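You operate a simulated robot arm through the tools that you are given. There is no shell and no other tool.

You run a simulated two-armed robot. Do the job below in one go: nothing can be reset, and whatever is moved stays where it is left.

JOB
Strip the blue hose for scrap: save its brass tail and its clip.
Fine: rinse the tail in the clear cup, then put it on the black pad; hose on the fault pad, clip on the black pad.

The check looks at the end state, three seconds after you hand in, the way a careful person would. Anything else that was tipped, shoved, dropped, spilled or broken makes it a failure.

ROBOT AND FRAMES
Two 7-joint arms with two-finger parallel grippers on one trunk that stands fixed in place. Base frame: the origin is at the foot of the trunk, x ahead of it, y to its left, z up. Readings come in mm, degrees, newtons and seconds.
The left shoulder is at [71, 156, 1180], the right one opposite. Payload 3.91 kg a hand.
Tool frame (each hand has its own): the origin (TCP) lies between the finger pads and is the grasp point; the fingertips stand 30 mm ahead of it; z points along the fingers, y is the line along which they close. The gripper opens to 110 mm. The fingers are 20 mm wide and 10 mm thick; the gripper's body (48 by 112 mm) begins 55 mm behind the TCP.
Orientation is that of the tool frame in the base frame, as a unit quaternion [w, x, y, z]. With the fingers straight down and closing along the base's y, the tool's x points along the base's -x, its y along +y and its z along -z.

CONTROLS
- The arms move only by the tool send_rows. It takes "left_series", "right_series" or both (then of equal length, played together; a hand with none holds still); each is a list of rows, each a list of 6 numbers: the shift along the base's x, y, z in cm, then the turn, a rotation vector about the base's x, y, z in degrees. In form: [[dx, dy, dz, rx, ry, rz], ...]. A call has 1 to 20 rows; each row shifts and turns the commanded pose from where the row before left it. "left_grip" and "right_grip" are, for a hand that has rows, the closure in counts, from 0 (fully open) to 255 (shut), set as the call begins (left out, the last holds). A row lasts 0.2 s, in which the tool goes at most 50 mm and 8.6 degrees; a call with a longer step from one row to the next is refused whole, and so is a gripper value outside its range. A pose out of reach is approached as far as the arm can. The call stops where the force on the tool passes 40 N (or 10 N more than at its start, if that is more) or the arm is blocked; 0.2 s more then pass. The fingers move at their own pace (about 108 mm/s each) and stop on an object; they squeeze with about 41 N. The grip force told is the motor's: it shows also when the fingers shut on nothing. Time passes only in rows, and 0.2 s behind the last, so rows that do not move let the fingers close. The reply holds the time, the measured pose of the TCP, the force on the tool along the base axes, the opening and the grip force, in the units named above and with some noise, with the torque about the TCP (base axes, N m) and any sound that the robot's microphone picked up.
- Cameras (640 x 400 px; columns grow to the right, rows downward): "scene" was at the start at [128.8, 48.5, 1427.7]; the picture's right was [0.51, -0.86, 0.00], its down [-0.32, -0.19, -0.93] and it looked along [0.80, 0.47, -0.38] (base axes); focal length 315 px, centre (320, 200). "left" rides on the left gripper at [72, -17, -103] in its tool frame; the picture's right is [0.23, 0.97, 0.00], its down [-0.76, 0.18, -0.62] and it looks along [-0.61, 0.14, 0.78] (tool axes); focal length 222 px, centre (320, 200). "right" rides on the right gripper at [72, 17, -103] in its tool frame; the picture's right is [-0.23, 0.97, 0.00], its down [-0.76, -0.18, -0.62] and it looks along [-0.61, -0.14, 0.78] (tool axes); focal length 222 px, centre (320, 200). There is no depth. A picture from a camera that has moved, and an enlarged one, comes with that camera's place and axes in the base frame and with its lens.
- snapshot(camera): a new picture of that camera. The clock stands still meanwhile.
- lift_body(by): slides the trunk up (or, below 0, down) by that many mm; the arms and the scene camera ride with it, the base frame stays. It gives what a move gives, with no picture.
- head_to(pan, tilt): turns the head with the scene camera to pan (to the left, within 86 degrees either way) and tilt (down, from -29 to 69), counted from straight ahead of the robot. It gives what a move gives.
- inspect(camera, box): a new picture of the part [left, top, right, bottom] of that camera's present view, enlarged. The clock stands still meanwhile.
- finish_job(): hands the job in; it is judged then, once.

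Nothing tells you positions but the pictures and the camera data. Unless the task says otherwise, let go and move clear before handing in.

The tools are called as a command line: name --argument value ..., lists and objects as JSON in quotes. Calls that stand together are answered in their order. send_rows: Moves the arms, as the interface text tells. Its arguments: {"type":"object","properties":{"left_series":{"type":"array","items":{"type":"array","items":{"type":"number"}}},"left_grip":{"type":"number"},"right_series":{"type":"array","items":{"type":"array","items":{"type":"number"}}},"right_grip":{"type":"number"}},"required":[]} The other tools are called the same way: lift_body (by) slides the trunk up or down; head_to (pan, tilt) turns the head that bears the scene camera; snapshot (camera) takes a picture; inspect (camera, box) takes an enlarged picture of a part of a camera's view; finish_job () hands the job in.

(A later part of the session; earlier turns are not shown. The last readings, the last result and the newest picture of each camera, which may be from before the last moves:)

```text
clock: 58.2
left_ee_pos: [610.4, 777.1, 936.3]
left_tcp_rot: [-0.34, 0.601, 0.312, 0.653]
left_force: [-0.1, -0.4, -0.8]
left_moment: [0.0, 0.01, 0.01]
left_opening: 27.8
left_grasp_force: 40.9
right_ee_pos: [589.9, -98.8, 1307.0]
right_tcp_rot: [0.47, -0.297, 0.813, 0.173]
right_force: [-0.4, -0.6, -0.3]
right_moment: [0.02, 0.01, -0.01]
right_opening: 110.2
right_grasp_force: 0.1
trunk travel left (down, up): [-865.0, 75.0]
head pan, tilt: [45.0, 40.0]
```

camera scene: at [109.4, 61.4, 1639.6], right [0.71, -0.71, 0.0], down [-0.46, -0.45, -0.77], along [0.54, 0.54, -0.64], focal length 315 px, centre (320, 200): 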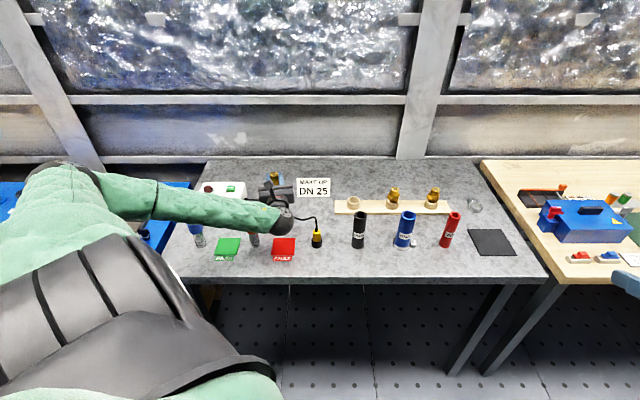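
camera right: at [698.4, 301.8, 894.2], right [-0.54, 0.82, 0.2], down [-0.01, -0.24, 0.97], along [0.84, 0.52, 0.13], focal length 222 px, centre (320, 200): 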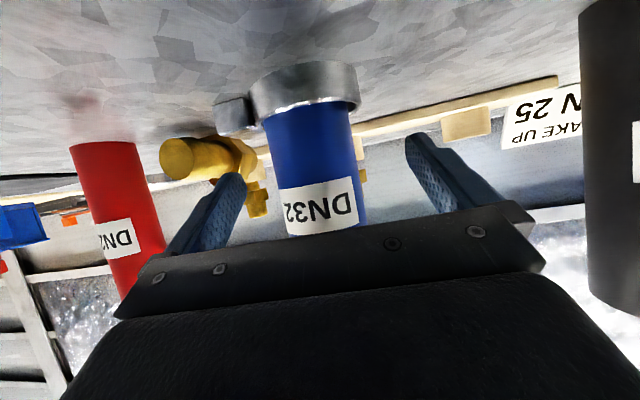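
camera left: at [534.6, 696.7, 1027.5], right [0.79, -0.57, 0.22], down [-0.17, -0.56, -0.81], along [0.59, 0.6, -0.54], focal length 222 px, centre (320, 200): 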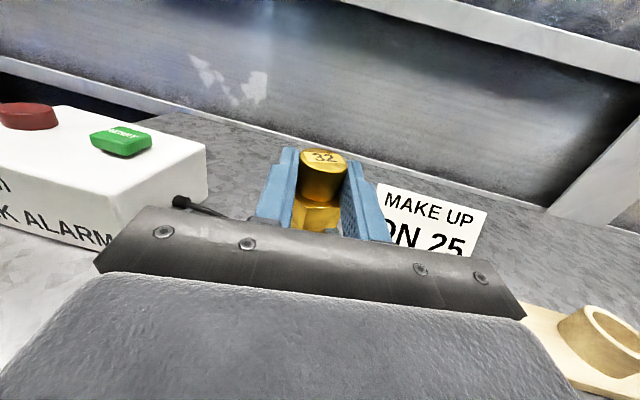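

Rinsed. Lifting straight up out of the cup.

send_rows --left_series '[[0, 0, 0.6, 0, 0, 0], [0, 0, 1.0, 0, 0, 0], [0, 0, 1.2, 0, 0, 0], [0, 0, 1.2, 0, 0, 0], [0, 0, 1.5, 0, 0, 0], [0, 0, 1.5, 0, 0, 0], [0, 0, 2, 0, 0, 0], [0, 0, 2, 0, 0, 0], [0, 0, 2, 0, 0, 0], [0, 0, 2, 0, 0, 0], [0, 0, 2, 0, 0, 0]]'

snapshot --camera "scene"

inspect --camera "scene" --box '[200, 120, 340, 250]'

```text
clock: 60.6
left_ee_pos: [609.8, 774.6, 1106.3]
left_tcp_rot: [-0.34, 0.601, 0.312, 0.653]
left_force: [-0.1, 0.3, -1.2]
left_moment: [-0.01, -0.01, -0.02]
left_opening: 27.7
left_grasp_force: 40.8
right_ee_pos: [589.4, -98.3, 1308.8]
right_tcp_rot: [0.47, -0.296, 0.813, 0.172]
right_force: [0.7, 0.1, 0.5]
right_moment: [-0.01, -0.02, 0.01]
right_opening: 110.0
right_grasp_force: 0.2
trunk travel left (down, up): [-865.0, 75.0]
head pan, tilt: [45.0, 40.0]
```

```text
taken
camera scene: at [109.1, 60.4, 1639.5], right [0.71, -0.71, 0.0], down [-0.45, -0.45, -0.77], along [0.54, 0.54, -0.64], focal length 315 px, centre (320, 200)
```

scene: 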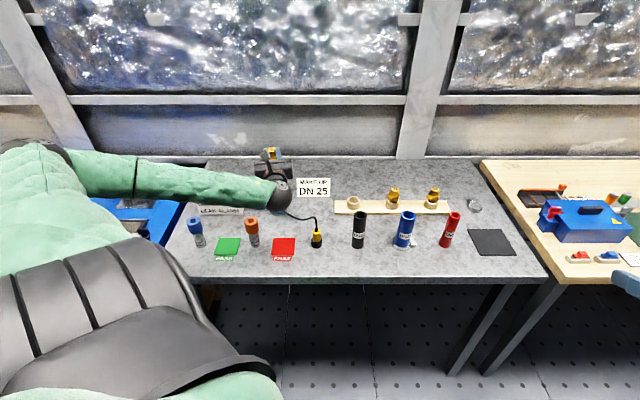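

```text
3.08 times, centred on (270, 185) of scene
camera zoom: at [109.1, 60.4, 1639.5], right [0.71, -0.71, 0.0], down [-0.45, -0.45, -0.77], along [0.54, 0.54, -0.64], focal length 968 px, centre (474, 246)
```

zoom: 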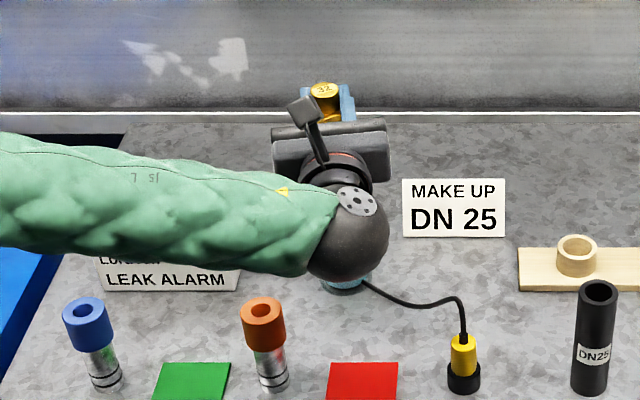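

The tail came out clean, and cup, probe and tubes are undisturbed. For the black pad I need the trunk back down, so I'll raise the hand first and then lower the trunk by the same amount.

send_rows --left_series '[[0, 0, 1.5, 0, 0, 0], [0, 0, 2, 0, 0, 0], [0, 0, 2, 0, 0, 0], [0, 0, 2, 0, 0, 0], [0, 0, 2, 0, 0, 0], [0, 0, 2, 0, 0, 0], [0, 0, 2, 0, 0, 0], [0, 0, 2, 0, 0, 0], [0, 0, 2, 0, 0, 0], [0, 0, 2, 0, 0, 0], [0, 0, 2, 0, 0, 0], [0, 0, 2, 0, 0, 0]]'

lift_body --by -120

lift_body --by -120

snapshot --camera "scene"

```text
clock: 63.2
left_ee_pos: [609.0, 775.5, 1341.6]
left_tcp_rot: [-0.34, 0.601, 0.312, 0.653]
left_force: [0.3, 0.4, -0.4]
left_moment: [0.01, 0.06, -0.02]
left_opening: 27.9
left_grasp_force: 41.0
right_ee_pos: [589.9, -99.0, 1307.5]
right_tcp_rot: [0.47, -0.295, 0.814, 0.171]
right_force: [-0.6, 0.6, -0.5]
right_moment: [-0.02, 0.0, 0.01]
right_opening: 110.0
right_grasp_force: 0.1
trunk travel left (down, up): [-865.0, 75.0]
head pan, tilt: [45.0, 40.0]
```

```text
clock: 64.7
left_ee_pos: [610.4, 777.2, 1219.9]
left_tcp_rot: [-0.341, 0.6, 0.313, 0.652]
left_force: [-0.8, 0.1, -0.8]
left_moment: [-0.06, 0.02, 0.02]
left_opening: 28.1
left_grasp_force: 41.1
right_ee_pos: [589.5, -100.3, 1187.4]
right_tcp_rot: [0.469, -0.297, 0.814, 0.171]
right_force: [-0.3, 0.1, -0.2]
right_moment: [0.04, -0.02, 0.01]
right_opening: 110.1
right_grasp_force: 0.1
trunk travel left (down, up): [-745.0, 195.0]
head pan, tilt: [45.0, 40.0]
```

```text
clock: 66.2
left_ee_pos: [609.4, 776.1, 1100.5]
left_tcp_rot: [-0.34, 0.601, 0.312, 0.653]
left_force: [1.4, -0.1, -0.9]
left_moment: [-0.03, 0.04, 0.04]
left_opening: 28.0
left_grasp_force: 41.1
right_ee_pos: [589.2, -99.3, 1068.5]
right_tcp_rot: [0.469, -0.297, 0.814, 0.172]
right_force: [0.3, 0.6, -0.2]
right_moment: [0.0, 0.01, 0.04]
right_opening: 110.0
right_grasp_force: 0.1
trunk travel left (down, up): [-625.0, 315.0]
head pan, tilt: [45.0, 40.0]
```

```text
taken
camera scene: at [108.9, 60.9, 1399.7], right [0.71, -0.71, 0.0], down [-0.45, -0.45, -0.77], along [0.54, 0.54, -0.64], focal length 315 px, centre (320, 200)
```

scene: 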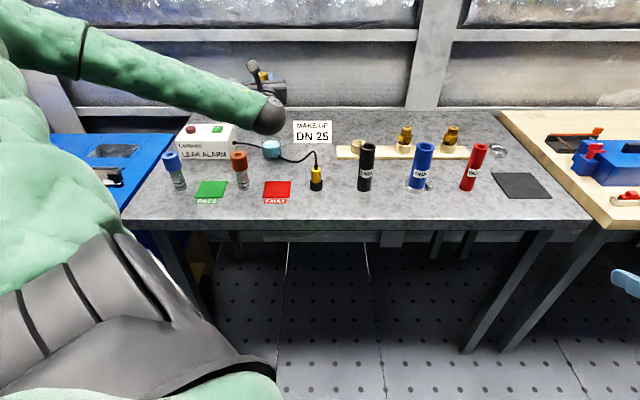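

Trunk is back down with the tail still held (28 mm). Now I'll swing slowly across at height toward the black pad, turning to face straight ahead.

send_rows --left_series '[[1.42, -2.04, 0, 0, 0, -1.8333], [1.42, -2.04, 0, 0, 0, -1.8333], [1.42, -2.04, 0, 0, 0, -1.8333], [1.42, -2.04, 0, 0, 0, -1.8333], [1.42, -2.04, 0, 0, 0, -1.8333], [1.42, -2.04, 0, 0, 0, -1.8333], [1.42, -2.04, 0, 0, 0, -1.8333], [1.42, -2.04, 0, 0, 0, -1.8333], [1.42, -2.04, 0, 0, 0, -1.8333], [1.42, -2.04, 0, 0, 0, -1.8333], [1.42, -2.04, 0, 0, 0, -1.8333], [1.42, -2.04, 0, 0, 0, -1.8333], [1.42, -2.04, 0, 0, 0, -1.8333], [1.42, -2.04, 0, 0, 0, -1.8333], [1.42, -2.04, 0, 0, 0, -1.8333]]'

send_rows --left_series '[[1.42, -2.04, 0, 0, 0, -1.8333], [1.42, -2.04, 0, 0, 0, -1.8333], [1.42, -2.04, 0, 0, 0, -1.8333], [1.42, -2.04, 0, 0, 0, -1.8333], [1.42, -2.04, 0, 0, 0, -1.8333], [1.42, -2.04, 0, 0, 0, -1.8333], [1.42, -2.04, 0, 0, 0, -1.8333], [1.42, -2.04, 0, 0, 0, -1.8333], [1.42, -2.04, 0, 0, 0, -1.8333], [1.42, -2.04, 0, 0, 0, -1.8333], [1.42, -2.04, 0, 0, 0, -1.8333], [1.42, -2.04, 0, 0, 0, -1.8333], [1.42, -2.04, 0, 0, 0, -1.8333], [1.42, -2.04, 0, 0, 0, -1.8333], [1.42, -2.04, 0, 0, 0, -1.8333]]'

head_to --pan 25 --tilt 32

snapshot --camera "scene"

snapshot --camera "left"

```text
clock: 69.4
left_ee_pos: [824.0, 469.8, 1101.0]
left_tcp_rot: [-0.177, 0.658, 0.161, 0.714]
left_force: [0.0, 0.5, -2.4]
left_moment: [-0.01, 0.01, 0.01]
left_opening: 28.1
left_grasp_force: 41.5
right_ee_pos: [589.3, -99.6, 1067.4]
right_tcp_rot: [0.469, -0.297, 0.814, 0.172]
right_force: [0.3, 0.0, 0.0]
right_moment: [0.0, -0.02, 0.01]
right_opening: 110.0
right_grasp_force: 0.0
trunk travel left (down, up): [-625.0, 315.0]
head pan, tilt: [45.0, 40.0]
```

```text
clock: 72.6
left_ee_pos: [1037.6, 163.7, 1098.6]
left_tcp_rot: [-0.001, 0.678, 0.0, 0.735]
left_force: [1.2, 0.8, -1.7]
left_moment: [0.0, -0.02, 0.04]
left_opening: 27.8
left_grasp_force: 40.5
right_ee_pos: [590.9, -99.1, 1066.5]
right_tcp_rot: [0.469, -0.297, 0.814, 0.172]
right_force: [0.2, 0.3, -0.2]
right_moment: [-0.02, 0.0, 0.01]
right_opening: 109.9
right_grasp_force: 0.0
trunk travel left (down, up): [-625.0, 315.0]
head pan, tilt: [45.0, 40.0]
```

```text
clock: 73.4
left_ee_pos: [1036.4, 163.0, 1101.0]
left_tcp_rot: [-0.001, 0.677, 0.0, 0.736]
left_force: [0.0, -0.1, -0.4]
left_moment: [-0.05, 0.01, -0.04]
left_opening: 27.7
left_grasp_force: 41.2
right_ee_pos: [589.3, -99.0, 1067.3]
right_tcp_rot: [0.469, -0.297, 0.814, 0.171]
right_force: [0.0, 0.5, 0.3]
right_moment: [0.0, 0.0, 0.01]
right_opening: 110.1
right_grasp_force: 0.0
trunk travel left (down, up): [-625.0, 315.0]
head pan, tilt: [25.0, 32.0]
```

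```text
taken
camera scene: at [130.6, 38.3, 1411.7], right [0.42, -0.91, 0.0], down [-0.48, -0.22, -0.85], along [0.77, 0.36, -0.53], focal length 315 px, centre (320, 200)
```

scene: 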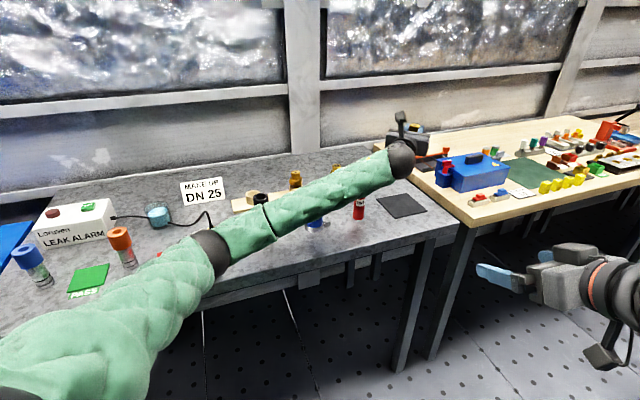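

```text
taken
camera left: at [927.2, 180.8, 1163.1], right [-0.02, -0.97, 0.23], down [-0.56, -0.18, -0.81], along [0.83, -0.14, -0.54], focal length 222 px, centre (320, 200)
```

left: 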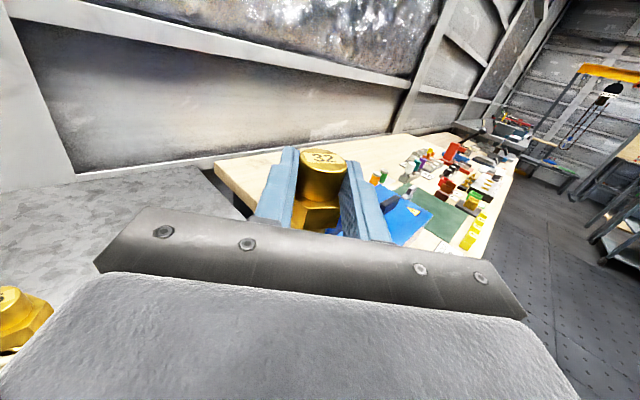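

The left hand is over the pad region. The right camera should have a side view of the pad, so I'll check the tail from there before lowering.

snapshot --camera "right"

inspect --camera "right" --box '[230, 70, 350, 210]'

```text
taken
camera right: at [484.2, -166.7, 1057.1], right [-0.54, 0.82, 0.2], down [-0.01, -0.24, 0.97], along [0.84, 0.52, 0.13], focal length 222 px, centre (320, 200)
```

right: 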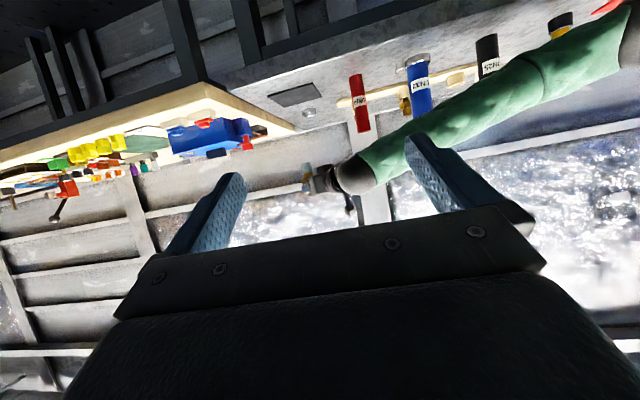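

```text
2.86 times, centred on (290, 140) of right
camera zoom: at [484.2, -166.7, 1057.1], right [-0.54, 0.82, 0.2], down [-0.01, -0.24, 0.97], along [0.84, 0.52, 0.13], focal length 635 px, centre (406, 371)
```

zoom: 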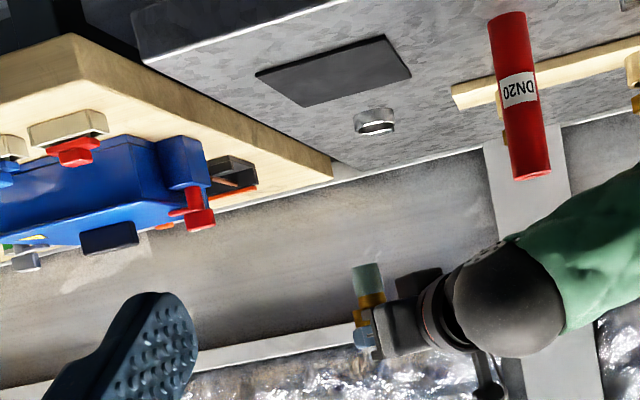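

The right camera shows the tail hanging barb-down over the table with the pad below. Lowering in stages over the far half of the pad.

send_rows --left_series '[[0.6, 0.05, -1.5, 0, 0, 0], [0.7, 0.05, -2, 0, 0, 0], [0.7, 0, -2, 0, 0, 0], [0, 0, -2, 0, 0, 0], [0, 0, -2, 0, 0, 0], [0, 0, -2, 0, 0, 0], [0, 0, -2, 0, 0, 0]]'

inspect --camera "right" --box '[230, 70, 350, 170]'

snapshot --camera "scene"

inspect --camera "scene" --box '[340, 140, 460, 240]'

```text
clock: 75.0
left_ee_pos: [1052.6, 162.1, 976.4]
left_tcp_rot: [-0.001, 0.674, -0.001, 0.739]
left_force: [-0.4, 0.2, -1.3]
left_moment: [0.03, 0.03, 0.01]
left_opening: 27.9
left_grasp_force: 41.0
right_ee_pos: [587.4, -100.8, 1070.9]
right_tcp_rot: [0.471, -0.295, 0.813, 0.172]
right_force: [-0.6, -0.7, 1.3]
right_moment: [-0.02, 0.02, -0.03]
right_opening: 110.0
right_grasp_force: 0.1
trunk travel left (down, up): [-625.0, 315.0]
head pan, tilt: [25.0, 32.0]
```

```text
4.00 times, centred on (290, 120) of right
camera zoom: at [480.5, -169.3, 1059.6], right [-0.54, 0.82, 0.2], down [-0.01, -0.24, 0.97], along [0.84, 0.52, 0.14], focal length 888 px, centre (440, 520)
```

zoom: 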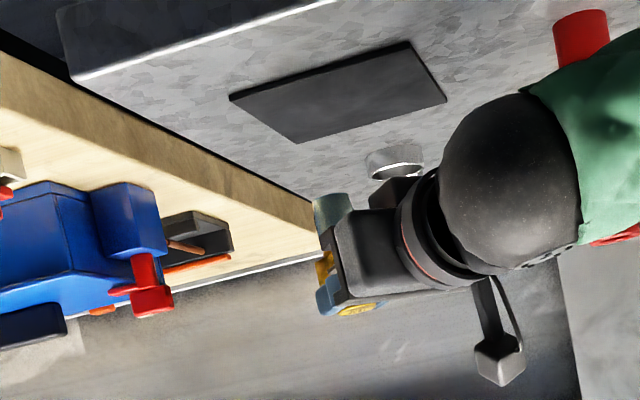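

```text
taken
camera scene: at [125.6, 34.8, 1413.3], right [0.42, -0.91, 0.0], down [-0.48, -0.22, -0.85], along [0.77, 0.36, -0.53], focal length 315 px, centre (320, 200)
```

scene: 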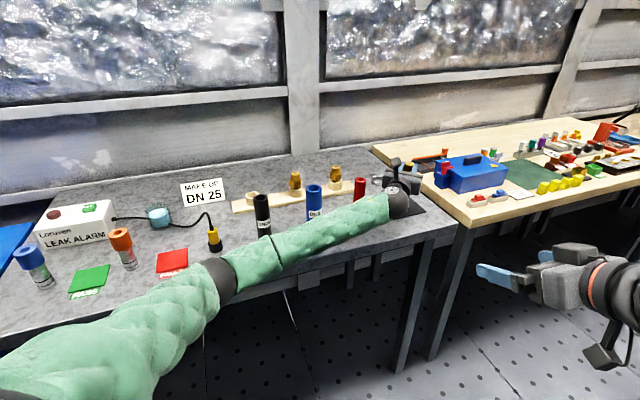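

```text
4.00 times, centred on (400, 190) of scene
camera zoom: at [125.6, 34.8, 1413.3], right [0.42, -0.91, 0.0], down [-0.48, -0.22, -0.85], along [0.77, 0.36, -0.53], focal length 1259 px, centre (0, 240)
```

zoom: 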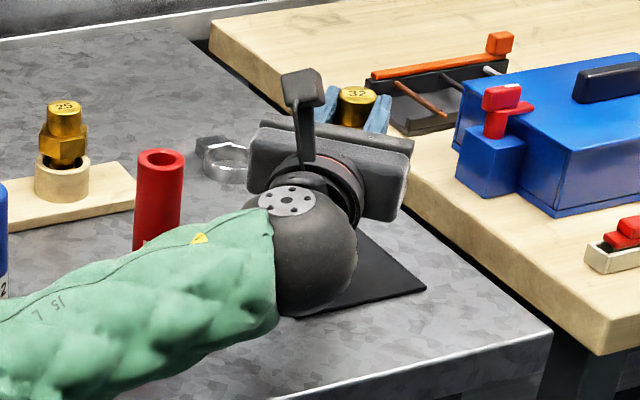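

The right view puts the barb tip at about (1073, 162, 907), above the far half of the pad with about 26 mm to the edges. Lowering the last stretch gently until it touches.

send_rows --left_series '[[0, 0, -1.2, 0, 0, 0], [0, 0, -1.2, 0, 0, 0], [0, 0, -1.0, 0, 0, 0], [0, 0, -0.8, 0, 0, 0], [0, 0, -0.4, 0, 0, 0], [0, 0, 0, 0, 0, 0]]'

inspect --camera "right" --box '[260, 80, 340, 150]'

```text
clock: 76.6
left_ee_pos: [1058.4, 175.4, 986.2]
left_tcp_rot: [-0.007, 0.652, 0.005, 0.758]
left_force: [0.2, -0.6, -1.2]
left_moment: [0.04, -0.02, 0.01]
left_opening: 27.8
left_grasp_force: 40.4
right_ee_pos: [578.1, -104.8, 1072.6]
right_tcp_rot: [0.473, -0.295, 0.812, 0.172]
right_force: [0.8, 0.0, 0.0]
right_moment: [0.01, 0.0, 0.0]
right_opening: 110.0
right_grasp_force: 0.1
trunk travel left (down, up): [-625.0, 315.0]
head pan, tilt: [25.0, 32.0]
stopped in row 6 (left hand): the arm was blocked; the commanded pose is now the measured one
```

```text
5.71 times, centred on (300, 115) of right
camera zoom: at [473.4, -173.2, 1060.1], right [-0.54, 0.82, 0.2], down [-0.01, -0.24, 0.97], along [0.84, 0.52, 0.14], focal length 1269 px, centre (434, 686)
```

zoom: 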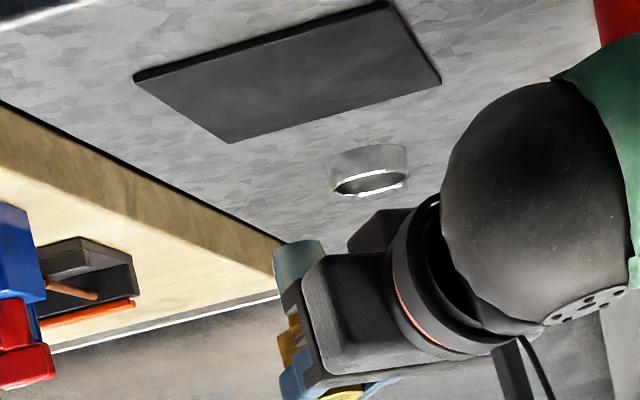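

The arm was blocked somewhere along its length, not at the tool. I need to see what is touching before moving further.

snapshot --camera "scene"

inspect --camera "scene" --box '[180, 130, 480, 320]'

snapshot --camera "right"

```text
taken
camera scene: at [115.3, 30.2, 1412.3], right [0.42, -0.91, 0.0], down [-0.47, -0.22, -0.85], along [0.77, 0.36, -0.52], focal length 315 px, centre (320, 200)
```

scene: 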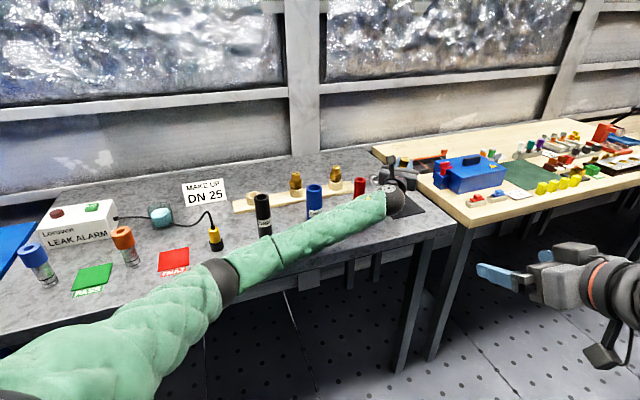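

```text
2.11 times, centred on (330, 225) of scene
camera zoom: at [115.3, 30.2, 1412.3], right [0.42, -0.91, 0.0], down [-0.47, -0.22, -0.85], along [0.77, 0.36, -0.52], focal length 662 px, centre (299, 147)
```

zoom: 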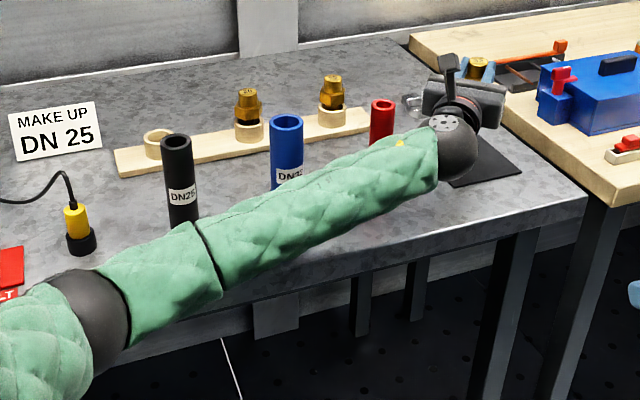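

```text
taken
camera right: at [473.4, -173.2, 1060.1], right [-0.54, 0.82, 0.2], down [-0.01, -0.24, 0.97], along [0.84, 0.52, 0.14], focal length 222 px, centre (320, 200)
```

right: 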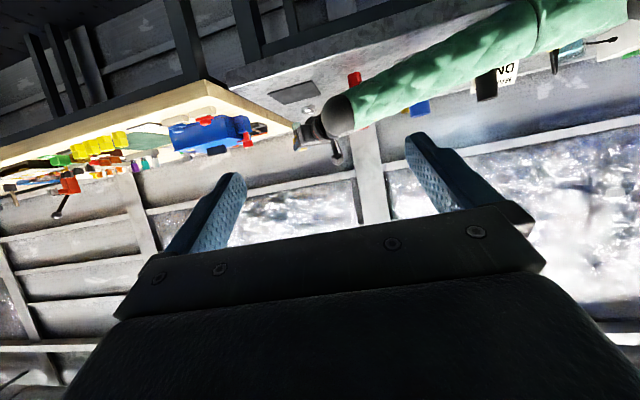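

Working out the forearm from both cameras, its elbow end is down at about z 880 beside the table's front edge, so the elbow is leaning on the table edge. I'll raise the hand back up first to take the load off.

send_rows --left_series '[[0, 0, 1.5, 0, 0, 0], [0, 0, 2, 0, 0, 0], [0, 0, 2, 0, 0, 0], [0, -0.3, 2, 0, 1.2, 0], [0, -0.4, 2, 0, 1.2, 0], [0, -0.4, 2, 0, 1.2, 0]]'

snapshot --camera "scene"

```text
clock: 78.0
left_ee_pos: [1065.4, 166.1, 1078.9]
left_tcp_rot: [-0.005, 0.684, 0.005, 0.73]
left_force: [-0.4, 0.1, -2.3]
left_moment: [-0.01, 0.07, 0.03]
left_opening: 28.0
left_grasp_force: 40.8
right_ee_pos: [588.1, -99.9, 1068.4]
right_tcp_rot: [0.47, -0.297, 0.813, 0.173]
right_force: [0.5, -0.3, -0.1]
right_moment: [-0.03, -0.02, 0.01]
right_opening: 110.3
right_grasp_force: 0.1
trunk travel left (down, up): [-625.0, 315.0]
head pan, tilt: [25.0, 32.0]
```

```text
taken
camera scene: at [129.2, 37.7, 1411.9], right [0.42, -0.91, 0.0], down [-0.48, -0.22, -0.85], along [0.77, 0.36, -0.53], focal length 315 px, centre (320, 200)
```

scene: 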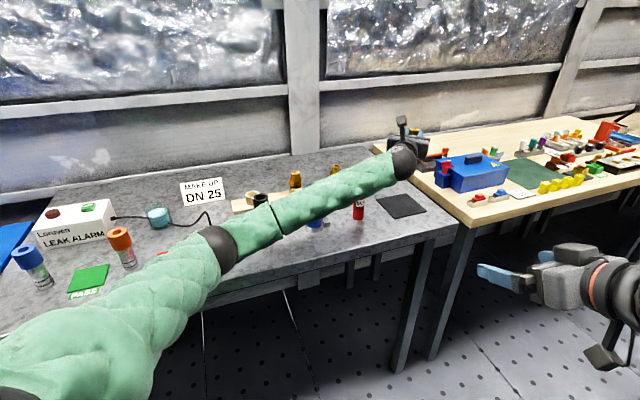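

Load released and the robot's frame is back where it was. Now raising the trunk so the elbow sits higher before descending again.

lift_body --by 140

send_rows --left_series '[[0, 0, -2, 0, 0, 0], [0, 0, -2, 0, 0, 0], [0, 0, -2, 0, 0, 0], [0, 0, -2, 0, 0, 0], [-0.4, 0, -2, 0, 0, 0], [-0.4, 0, -2, 0, 0, 0], [0, 0, -2, 0, 0, 0], [0, 0, -2, 0, 0, 0]]'

snapshot --camera "scene"

snapshot --camera "right"

```text
clock: 79.7
left_ee_pos: [1066.6, 165.6, 1217.8]
left_tcp_rot: [-0.005, 0.685, 0.006, 0.729]
left_force: [-0.1, 0.1, -1.0]
left_moment: [0.01, 0.04, -0.01]
left_opening: 28.1
left_grasp_force: 40.6
right_ee_pos: [591.3, -99.6, 1208.5]
right_tcp_rot: [0.469, -0.296, 0.814, 0.171]
right_force: [0.1, -0.2, 0.0]
right_moment: [0.02, -0.01, -0.01]
right_opening: 110.2
right_grasp_force: 0.1
trunk travel left (down, up): [-765.0, 175.0]
head pan, tilt: [25.0, 32.0]
```

```text
clock: 81.5
left_ee_pos: [1059.1, 165.9, 1056.1]
left_tcp_rot: [-0.005, 0.684, 0.006, 0.73]
left_force: [-0.5, -0.1, -0.8]
left_moment: [0.03, 0.06, -0.02]
left_opening: 28.0
left_grasp_force: 40.6
right_ee_pos: [590.0, -99.6, 1208.1]
right_tcp_rot: [0.469, -0.297, 0.814, 0.172]
right_force: [0.3, -0.2, 0.0]
right_moment: [0.0, 0.03, -0.02]
right_opening: 110.2
right_grasp_force: 0.0
trunk travel left (down, up): [-765.0, 175.0]
head pan, tilt: [25.0, 32.0]
```

```text
taken
camera scene: at [130.9, 38.4, 1551.7], right [0.42, -0.91, 0.0], down [-0.48, -0.22, -0.85], along [0.77, 0.36, -0.53], focal length 315 px, centre (320, 200)
```

scene: 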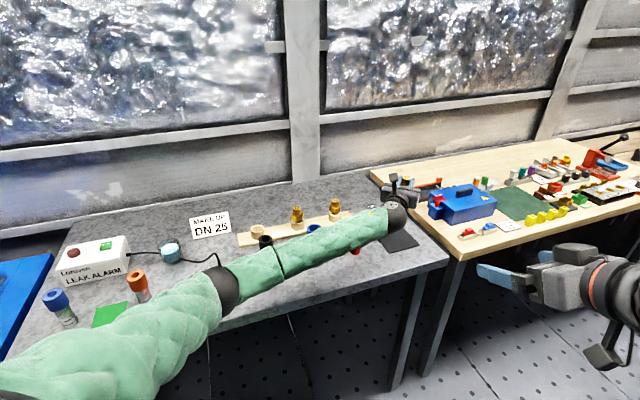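

```text
taken
camera right: at [484.5, -167.2, 1197.2], right [-0.54, 0.82, 0.2], down [-0.01, -0.24, 0.97], along [0.84, 0.52, 0.13], focal length 222 px, centre (320, 200)
```

right: 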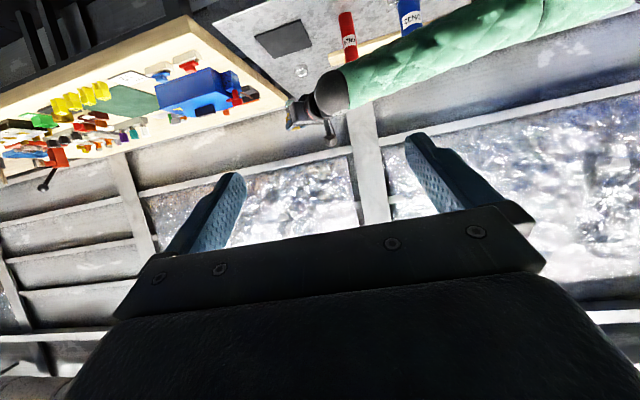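

send_rows --left_series '[[0, 0, -2, 0, 0, 0], [0, 0, -2, 0, 0, 0], [0, 0, -2, 0, 0, 0]]'

head_to --pan 35 --tilt 45

snapshot --camera "scene"

snapshot --camera "right"

```text
clock: 82.3
left_ee_pos: [1060.1, 165.4, 997.0]
left_tcp_rot: [-0.005, 0.684, 0.005, 0.729]
left_force: [0.2, -0.8, -1.1]
left_moment: [0.01, 0.01, 0.0]
left_opening: 27.6
left_grasp_force: 41.7
right_ee_pos: [590.3, -100.2, 1208.4]
right_tcp_rot: [0.469, -0.297, 0.814, 0.173]
right_force: [-0.6, 0.3, -0.2]
right_moment: [-0.06, -0.02, 0.02]
right_opening: 110.0
right_grasp_force: 0.0
trunk travel left (down, up): [-765.0, 175.0]
head pan, tilt: [25.0, 32.0]
```

```text
clock: 83.1
left_ee_pos: [1060.1, 166.2, 997.3]
left_tcp_rot: [-0.005, 0.684, 0.006, 0.73]
left_force: [0.1, 1.4, -1.8]
left_moment: [0.01, 0.02, 0.03]
left_opening: 27.9
left_grasp_force: 40.7
right_ee_pos: [590.7, -99.6, 1208.1]
right_tcp_rot: [0.469, -0.296, 0.814, 0.171]
right_force: [0.3, 0.3, 0.6]
right_moment: [-0.02, -0.01, 0.0]
right_opening: 109.9
right_grasp_force: 0.1
trunk travel left (down, up): [-765.0, 175.0]
head pan, tilt: [35.0, 45.0]
```

```text
taken
camera scene: at [116.0, 47.1, 1532.3], right [0.57, -0.82, 0.0], down [-0.58, -0.4, -0.71], along [0.58, 0.41, -0.71], focal length 315 px, centre (320, 200)
```

scene: 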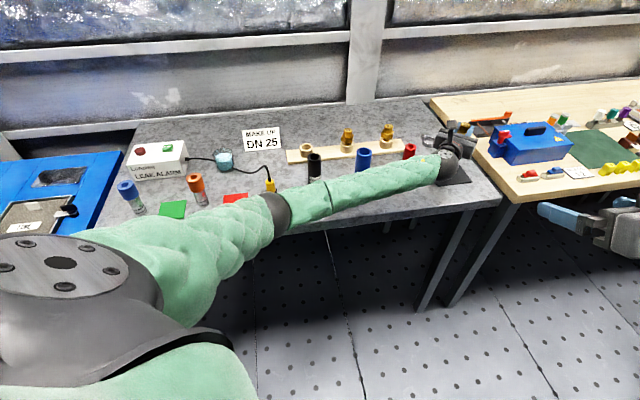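

```text
taken
camera right: at [484.1, -167.2, 1197.3], right [-0.54, 0.82, 0.2], down [-0.01, -0.24, 0.97], along [0.84, 0.52, 0.13], focal length 222 px, centre (320, 200)
```

right: 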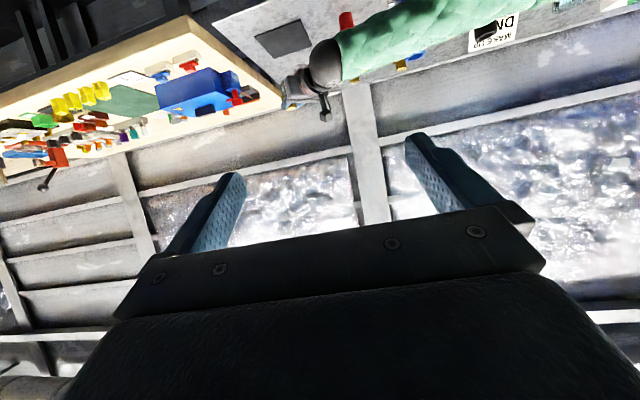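

The elbow geometry is ambiguous from these views, so I'll give it more height: another 100 mm of trunk, then lower the hand in small steps watching for any sway or lag.

lift_body --by 100

send_rows --left_series '[[0, 0, -2, 0, 0, 0], [0, 0, -2, 0, 0, 0], [0, 0, -2, 0, 0, 0], [0, 0, -2, 0, 0, 0], [0, 0, -2, 0, 0, 0]]'

send_rows --left_series '[[0, 0, -1.5, 0, 0, 0], [0, 0, -1.5, 0, 0, 0]]'

snapshot --camera "scene"

snapshot --camera "right"

```text
clock: 84.4
left_ee_pos: [1060.1, 165.7, 1096.5]
left_tcp_rot: [-0.005, 0.685, 0.006, 0.729]
left_force: [0.1, -0.4, -0.9]
left_moment: [0.01, 0.01, 0.0]
left_opening: 27.9
left_grasp_force: 41.0
right_ee_pos: [591.0, -99.4, 1307.5]
right_tcp_rot: [0.469, -0.296, 0.815, 0.171]
right_force: [-0.8, 0.3, 0.2]
right_moment: [-0.01, -0.01, 0.0]
right_opening: 110.0
right_grasp_force: 0.1
trunk travel left (down, up): [-865.0, 75.0]
head pan, tilt: [35.0, 45.0]
```

```text
clock: 85.6
left_ee_pos: [1058.8, 166.5, 997.1]
left_tcp_rot: [-0.005, 0.684, 0.006, 0.73]
left_force: [0.9, -0.2, -1.8]
left_moment: [0.01, 0.04, 0.01]
left_opening: 27.8
left_grasp_force: 40.8
right_ee_pos: [590.5, -100.4, 1307.7]
right_tcp_rot: [0.469, -0.297, 0.814, 0.172]
right_force: [-0.1, 0.5, 0.3]
right_moment: [0.01, 0.01, 0.0]
right_opening: 109.9
right_grasp_force: 0.1
trunk travel left (down, up): [-865.0, 75.0]
head pan, tilt: [35.0, 45.0]
```

```text
clock: 86.2
left_ee_pos: [1059.0, 165.4, 968.2]
left_tcp_rot: [-0.005, 0.684, 0.006, 0.73]
left_force: [-0.3, -0.5, -1.8]
left_moment: [0.02, 0.05, -0.01]
left_opening: 27.7
left_grasp_force: 41.0
right_ee_pos: [590.7, -100.6, 1307.8]
right_tcp_rot: [0.468, -0.297, 0.814, 0.172]
right_force: [0.2, -1.1, 0.8]
right_moment: [-0.01, 0.04, -0.01]
right_opening: 110.1
right_grasp_force: 0.0
trunk travel left (down, up): [-865.0, 75.0]
head pan, tilt: [35.0, 45.0]
```

```text
taken
camera scene: at [116.4, 47.0, 1632.3], right [0.57, -0.82, 0.0], down [-0.58, -0.41, -0.71], along [0.58, 0.41, -0.71], focal length 315 px, centre (320, 200)
```

scene: 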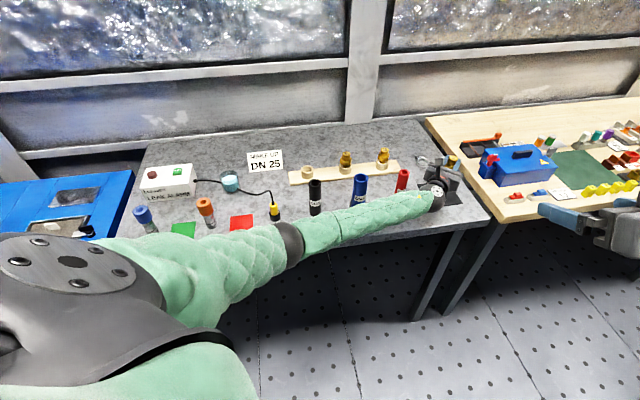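

```text
taken
camera right: at [484.5, -167.3, 1297.2], right [-0.54, 0.82, 0.2], down [-0.01, -0.24, 0.97], along [0.84, 0.52, 0.13], focal length 222 px, centre (320, 200)
```

right: 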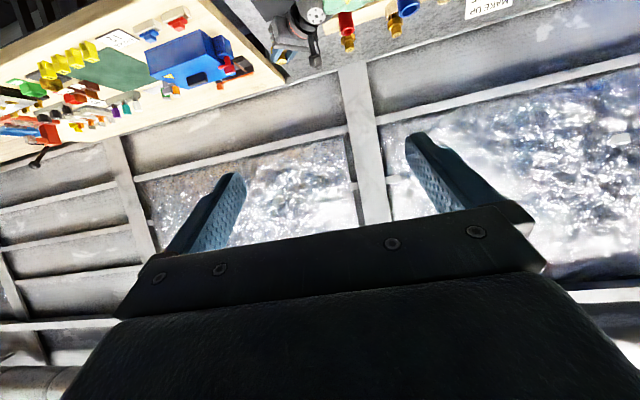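

No lag or sway this time and I'm already below the earlier sticking point. Continuing down slowly to the pad.

send_rows --left_series '[[0, 0, -1.2, 0, 0, 0], [0, 0, -1.0, 0, 0, 0], [0, 0, -0.8, 0, 0, 0]]'

inspect --camera "scene" --box '[400, 140, 480, 230]'

inspect --camera "right" --box '[230, 0, 370, 80]'

```text
clock: 87.0
left_ee_pos: [1060.1, 165.3, 936.9]
left_tcp_rot: [-0.005, 0.685, 0.005, 0.729]
left_force: [0.2, -0.3, -1.5]
left_moment: [0.02, 0.04, 0.03]
left_opening: 27.8
left_grasp_force: 41.3
right_ee_pos: [589.6, -98.9, 1307.1]
right_tcp_rot: [0.469, -0.297, 0.814, 0.172]
right_force: [-0.2, 0.0, 0.2]
right_moment: [0.03, 0.0, -0.04]
right_opening: 110.0
right_grasp_force: 0.1
trunk travel left (down, up): [-865.0, 75.0]
head pan, tilt: [35.0, 45.0]
```

```text
4.44 times, centred on (440, 185) of scene
camera zoom: at [116.1, 47.1, 1632.3], right [0.57, -0.82, 0.0], down [-0.58, -0.41, -0.71], along [0.58, 0.41, -0.71], focal length 1399 px, centre (-213, 267)
```

zoom: 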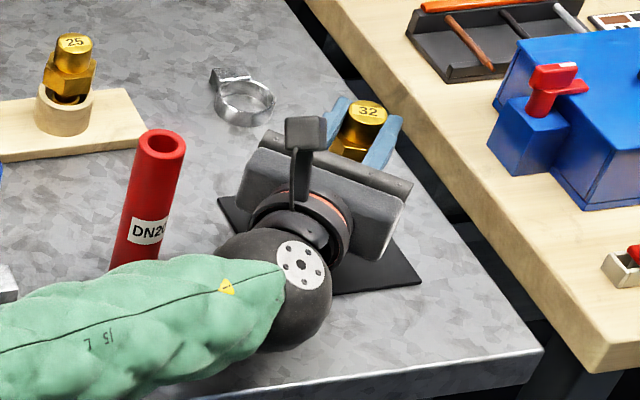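

```text
4.57 times, centred on (300, 40) of right
camera zoom: at [484.3, -167.3, 1297.3], right [-0.54, 0.82, 0.2], down [-0.01, -0.24, 0.97], along [0.84, 0.52, 0.13], focal length 1015 px, centre (411, 931)
```

zoom: 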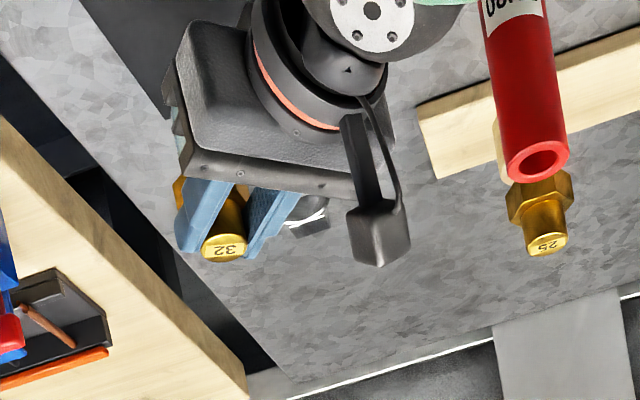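

The tail is over the far part of the pad; I'll bring it 10 mm nearer the pad centre, trim the tilt, and lower to touch.

send_rows --left_series '[[-0.5, 0, 0, 0, -1.5, 0], [-0.5, 0, 0, 0, 0, 0], [0, 0, -0.4, 0, 0, 0], [0, 0, -0.3, 0, 0, 0], [0, 0, -0.3, 0, 0, 0], [0, 0, 0, 0, 0, 0]]'

```text
clock: 88.4
left_ee_pos: [1049.7, 164.9, 926.5]
left_tcp_rot: [-0.005, 0.674, 0.006, 0.738]
left_force: [-0.3, 1.0, -1.4]
left_moment: [0.0, 0.05, -0.03]
left_opening: 27.6
left_grasp_force: 40.8
right_ee_pos: [590.3, -99.9, 1307.2]
right_tcp_rot: [0.469, -0.296, 0.814, 0.172]
right_force: [-0.5, 0.0, 0.3]
right_moment: [-0.02, -0.01, -0.01]
right_opening: 110.1
right_grasp_force: 0.0
trunk travel left (down, up): [-865.0, 75.0]
head pan, tilt: [35.0, 45.0]
```

send_rows --left_series '[[0, 0, -0.2, 0, 0, 0], [0, 0, 0, 0, 0, 0]]'

send_rows --left_series '[[0, 0, -0.15, 0, 0, 0], [0, 0, 0, 0, 0, 0]]'

```text
clock: 89.0
left_ee_pos: [1050.4, 165.9, 924.3]
left_tcp_rot: [-0.006, 0.674, 0.006, 0.738]
left_force: [0.4, 0.3, -1.2]
left_moment: [-0.01, 0.05, -0.01]
left_opening: 28.0
left_grasp_force: 40.6
right_ee_pos: [589.7, -99.3, 1309.1]
right_tcp_rot: [0.469, -0.296, 0.814, 0.171]
right_force: [0.1, 1.3, -0.3]
right_moment: [0.0, -0.03, 0.03]
right_opening: 110.1
right_grasp_force: 0.1
trunk travel left (down, up): [-865.0, 75.0]
head pan, tilt: [35.0, 45.0]
```

```text
clock: 89.6
left_ee_pos: [1049.5, 165.5, 924.7]
left_tcp_rot: [-0.005, 0.674, 0.006, 0.738]
left_force: [1.0, 0.9, 4.5]
left_moment: [0.05, -0.1, 0.0]
left_opening: 27.9
left_grasp_force: 41.4
right_ee_pos: [589.5, -100.3, 1308.9]
right_tcp_rot: [0.47, -0.296, 0.814, 0.172]
right_force: [0.1, 0.1, -0.2]
right_moment: [-0.01, -0.03, 0.0]
right_opening: 110.1
right_grasp_force: 0.1
trunk travel left (down, up): [-865.0, 75.0]
head pan, tilt: [35.0, 45.0]
```

Touchdown (about 6 N on the pad). Opening the fingers part-way to release the tail standing on the pad.

send_rows --left_series '[[0, 0, 0, 0, 0, 0], [0, 0, 0, 0, 0, 0], [0, 0, 0, 0, 0, 0]]' --left_grip 115

snapshot --camera "left"

inspect --camera "scene" --box '[400, 140, 480, 230]'

inspect --camera "right" --box '[230, 0, 370, 80]'

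```text
clock: 90.4
left_ee_pos: [1049.7, 166.3, 922.2]
left_tcp_rot: [-0.006, 0.674, 0.007, 0.738]
left_force: [-0.1, -0.5, 0.6]
left_moment: [0.01, 0.0, -0.02]
left_opening: 60.3
left_grasp_force: 0.1
right_ee_pos: [589.9, -100.4, 1308.4]
right_tcp_rot: [0.469, -0.297, 0.814, 0.172]
right_force: [-0.3, -0.8, -0.7]
right_moment: [-0.02, -0.01, 0.04]
right_opening: 110.2
right_grasp_force: 0.0
trunk travel left (down, up): [-865.0, 75.0]
head pan, tilt: [35.0, 45.0]
```

```text
taken
camera left: at [940.2, 181.1, 985.8], right [-0.01, -0.97, 0.23], down [-0.55, -0.19, -0.81], along [0.84, -0.13, -0.53], focal length 222 px, centre (320, 200)
```

left: 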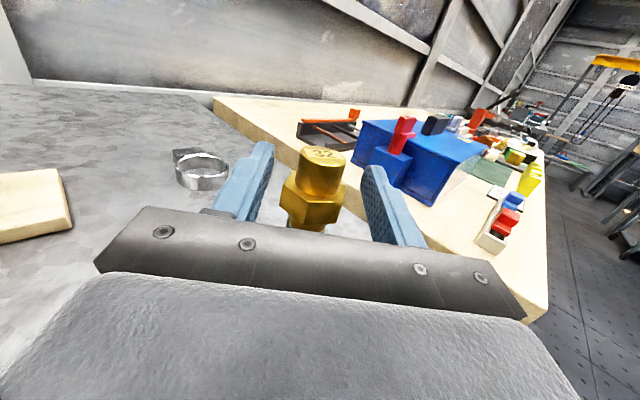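

```text
4.44 times, centred on (440, 185) of scene
camera zoom: at [116.0, 47.0, 1632.3], right [0.57, -0.82, 0.0], down [-0.58, -0.41, -0.71], along [0.58, 0.41, -0.71], focal length 1399 px, centre (-213, 267)
```

zoom: 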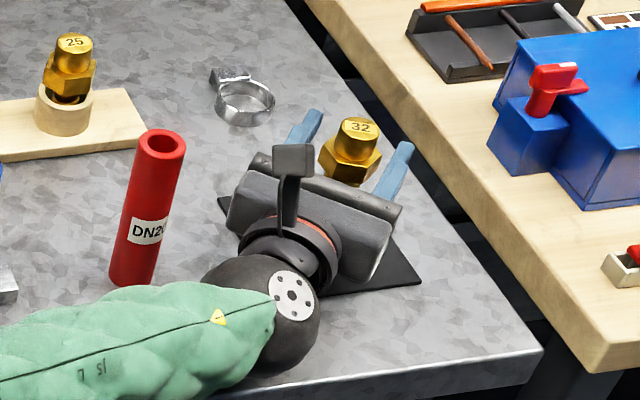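

```text
4.57 times, centred on (300, 40) of right
camera zoom: at [484.2, -167.3, 1297.3], right [-0.54, 0.82, 0.2], down [-0.01, -0.24, 0.97], along [0.84, 0.52, 0.13], focal length 1015 px, centre (411, 931)
```

zoom: 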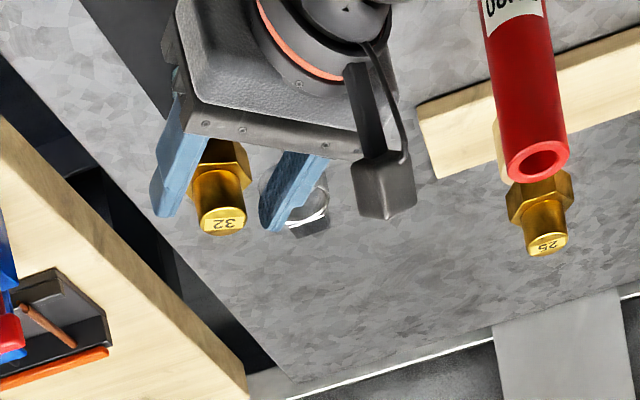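

The tail stands free on the pad. Backing the hand straight out, then up.

send_rows --left_series '[[-1, 0, 0, 0, 0, 0], [-1.5, 0, 0, 0, 0, 0], [-2, 0, 0, 0, 0, 0], [-2, 0, 0, 0, 0, 0], [-2, 0, 0, 0, 0, 0], [-1, 0, 2, 0, 0, 0], [0, 0, 3, 0, 0, 0], [0, 0, 3, 0, 0, 0], [0, 0, 3, 0, 0, 0], [0, 0, 3, 0, 0, 0]]'

snapshot --camera "scene"

inspect --camera "scene" --box '[340, 140, 480, 230]'

```text
clock: 92.6
left_ee_pos: [955.8, 165.9, 1063.6]
left_tcp_rot: [-0.004, 0.673, 0.004, 0.739]
left_force: [-0.8, -0.8, -0.3]
left_moment: [0.02, 0.03, -0.01]
left_opening: 60.4
left_grasp_force: 0.0
right_ee_pos: [589.3, -98.8, 1308.2]
right_tcp_rot: [0.469, -0.296, 0.815, 0.171]
right_force: [-0.1, -0.2, 0.1]
right_moment: [-0.01, 0.01, 0.0]
right_opening: 110.0
right_grasp_force: 0.0
trunk travel left (down, up): [-865.0, 75.0]
head pan, tilt: [35.0, 45.0]
```

```text
taken
camera scene: at [115.6, 47.2, 1632.2], right [0.57, -0.82, 0.0], down [-0.58, -0.41, -0.71], along [0.58, 0.41, -0.71], focal length 315 px, centre (320, 200)
```

scene: 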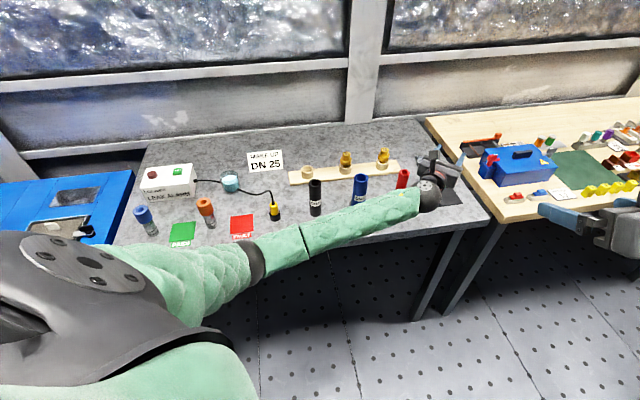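

```text
4.44 times, centred on (410, 185) of scene
camera zoom: at [115.6, 47.2, 1632.2], right [0.57, -0.82, 0.0], down [-0.58, -0.41, -0.71], along [0.58, 0.41, -0.71], focal length 1399 px, centre (-80, 267)
```

zoom: 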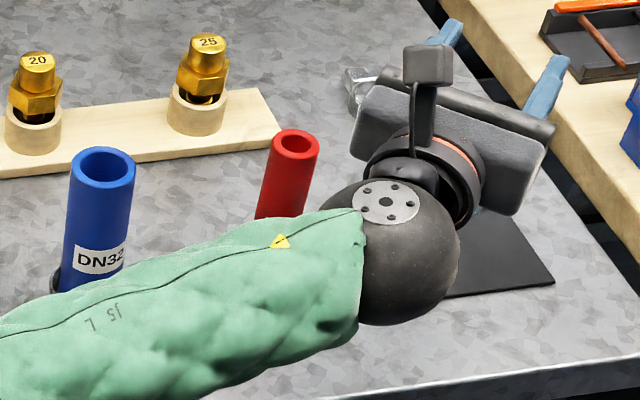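

The hand is clear. Checking the tail from the right camera, then raising and turning the left hand upright toward the blue hose.

send_rows --left_series '[[0, 0, 3, 0, 7.9, 0], [-0.6, 0.8, 3, 0, 7.9, 0], [-1.3, 1.7, 3, 0, 7.9, 0], [-1.3, 1.7, 3, 0, 7.9, 0], [-1.5, 2.0, 2.5, 0, 7.9, 0], [-1.5, 2.0, 2.5, 0, 7.9, 0], [-1.5, 2.0, 2.5, 0, 7.9, 0], [-1.5, 2.0, 2.2, 0, 7.9, 0], [-1.5, 2.0, 2, 0, 7.9, 0], [-1.5, 2.0, 2, 0, 7.9, 0], [-1.6, 2.1, 1, 0, 7.9, 0], [-1.6, 2.1, 0, 0, 7.9, 0]]' --left_grip 0

snapshot --camera "scene"

inspect --camera "scene" --box '[340, 140, 480, 230]'

```text
clock: 95.2
left_ee_pos: [801.8, 369.5, 1330.3]
left_tcp_rot: [-0.007, 1.0, 0.0, 0.002]
left_force: [0.4, 0.6, -0.7]
left_moment: [-0.05, 0.0, 0.01]
left_opening: 109.8
left_grasp_force: 0.0
right_ee_pos: [590.6, -97.8, 1307.1]
right_tcp_rot: [0.469, -0.296, 0.815, 0.171]
right_force: [-1.0, 0.5, -0.2]
right_moment: [-0.01, -0.02, -0.01]
right_opening: 110.1
right_grasp_force: 0.1
trunk travel left (down, up): [-865.0, 75.0]
head pan, tilt: [35.0, 45.0]
```

```text
taken
camera scene: at [115.9, 48.0, 1632.3], right [0.57, -0.82, 0.0], down [-0.58, -0.41, -0.71], along [0.58, 0.41, -0.71], focal length 315 px, centre (320, 200)
```

scene: 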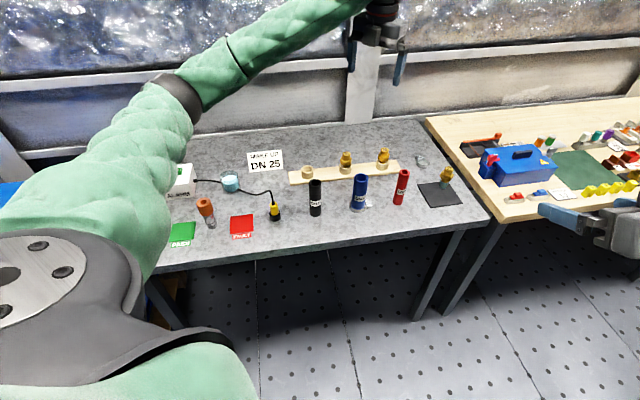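

```text
4.44 times, centred on (410, 185) of scene
camera zoom: at [115.9, 48.0, 1632.3], right [0.57, -0.82, 0.0], down [-0.58, -0.41, -0.71], along [0.58, 0.41, -0.71], focal length 1399 px, centre (-80, 267)
```

zoom: 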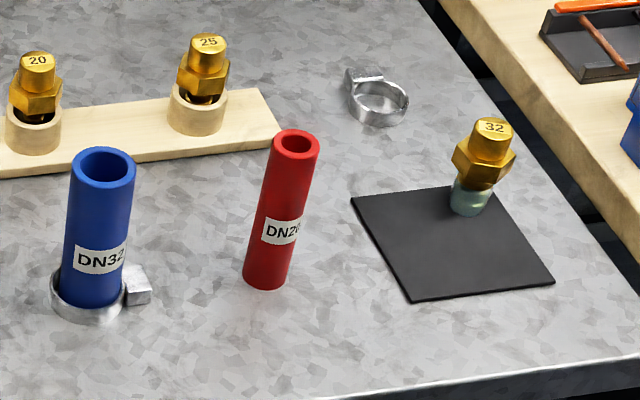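

The tail stands upright on the black pad, and its barb shows wet from the rinse. Now turning the left hand for the hose (fingers to close along the 45° line, clear of its neighbours) and bringing the trunk back down.

send_rows --left_series '[[0, 0, 0, 0, 0, 8.44], [0, 0, 0, 0, 0, 8.44], [0, 0, 0, 0, 0, 8.44], [0, 0, 0, 0, 0, 8.44], [0, 0, 0, 0, 0, 8.44], [0, 0, 0, 0, 0, 8.44], [0, 0, 0, 0, 0, 8.44], [0, 0, 0, 0, 0, 8.44], [0, 0, 0, 0, 0, 8.44], [0, 0, 0, 0, 0, 8.44], [0, 0, 0, 0, 0, 8.44], [0, 0, 0, 0, 0, 8.44], [0, 0, 0, 0, 0, 8.44], [0, 0, 0, 0, 0, 8.44], [0, 0, 0, 0, 0, 8.44], [0, 0, 0, 0, 0, 8.44]]' --left_grip 0

lift_body --by -240

snapshot --camera "left"

snapshot --camera "scene"

```text
clock: 98.6
left_ee_pos: [800.2, 369.8, 1329.8]
left_tcp_rot: [-0.005, 0.381, 0.925, -0.005]
left_force: [-1.2, 0.7, 0.6]
left_moment: [-0.01, -0.02, 0.02]
left_opening: 109.9
left_grasp_force: 0.1
right_ee_pos: [590.2, -100.4, 1308.4]
right_tcp_rot: [0.469, -0.296, 0.815, 0.17]
right_force: [-0.2, 0.9, 0.2]
right_moment: [0.02, -0.04, 0.0]
right_opening: 110.0
right_grasp_force: 0.0
trunk travel left (down, up): [-865.0, 75.0]
head pan, tilt: [35.0, 45.0]
```

```text
clock: 101.1
left_ee_pos: [800.5, 369.5, 1090.8]
left_tcp_rot: [-0.007, 0.382, 0.924, -0.006]
left_force: [0.6, -0.1, 0.0]
left_moment: [-0.01, 0.04, 0.04]
left_opening: 110.1
left_grasp_force: 0.0
right_ee_pos: [589.1, -101.0, 1068.1]
right_tcp_rot: [0.469, -0.296, 0.814, 0.171]
right_force: [0.5, -0.3, 0.5]
right_moment: [-0.02, 0.0, 0.01]
right_opening: 110.0
right_grasp_force: 0.1
trunk travel left (down, up): [-625.0, 315.0]
head pan, tilt: [35.0, 45.0]
```

```text
taken
camera left: at [739.2, 409.6, 1194.8], right [0.53, 0.85, -0.01], down [0.67, -0.41, 0.61], along [0.52, -0.33, -0.79], focal length 222 px, centre (320, 200)
```

left: 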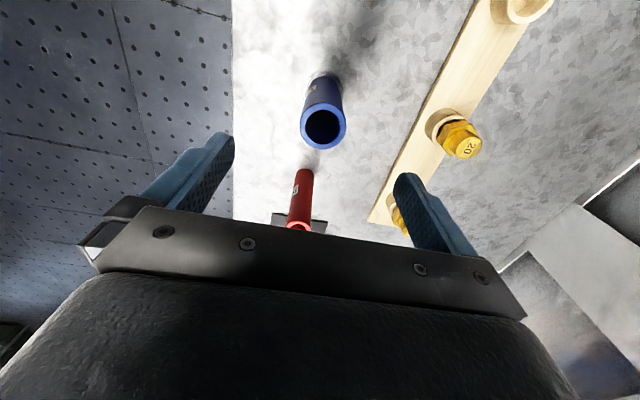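

```text
taken
camera scene: at [115.6, 47.2, 1392.4], right [0.57, -0.82, 0.0], down [-0.58, -0.41, -0.71], along [0.58, 0.41, -0.71], focal length 315 px, centre (320, 200)
```

scene: 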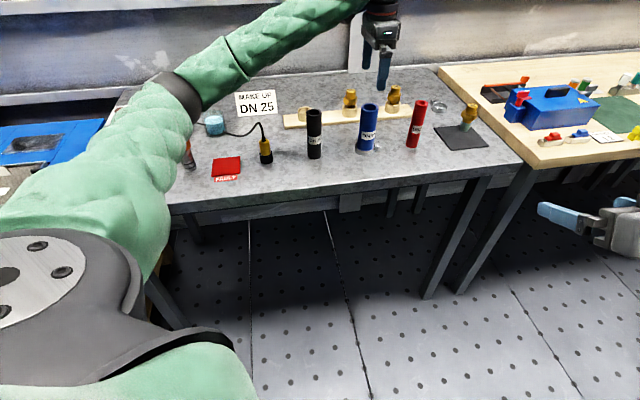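

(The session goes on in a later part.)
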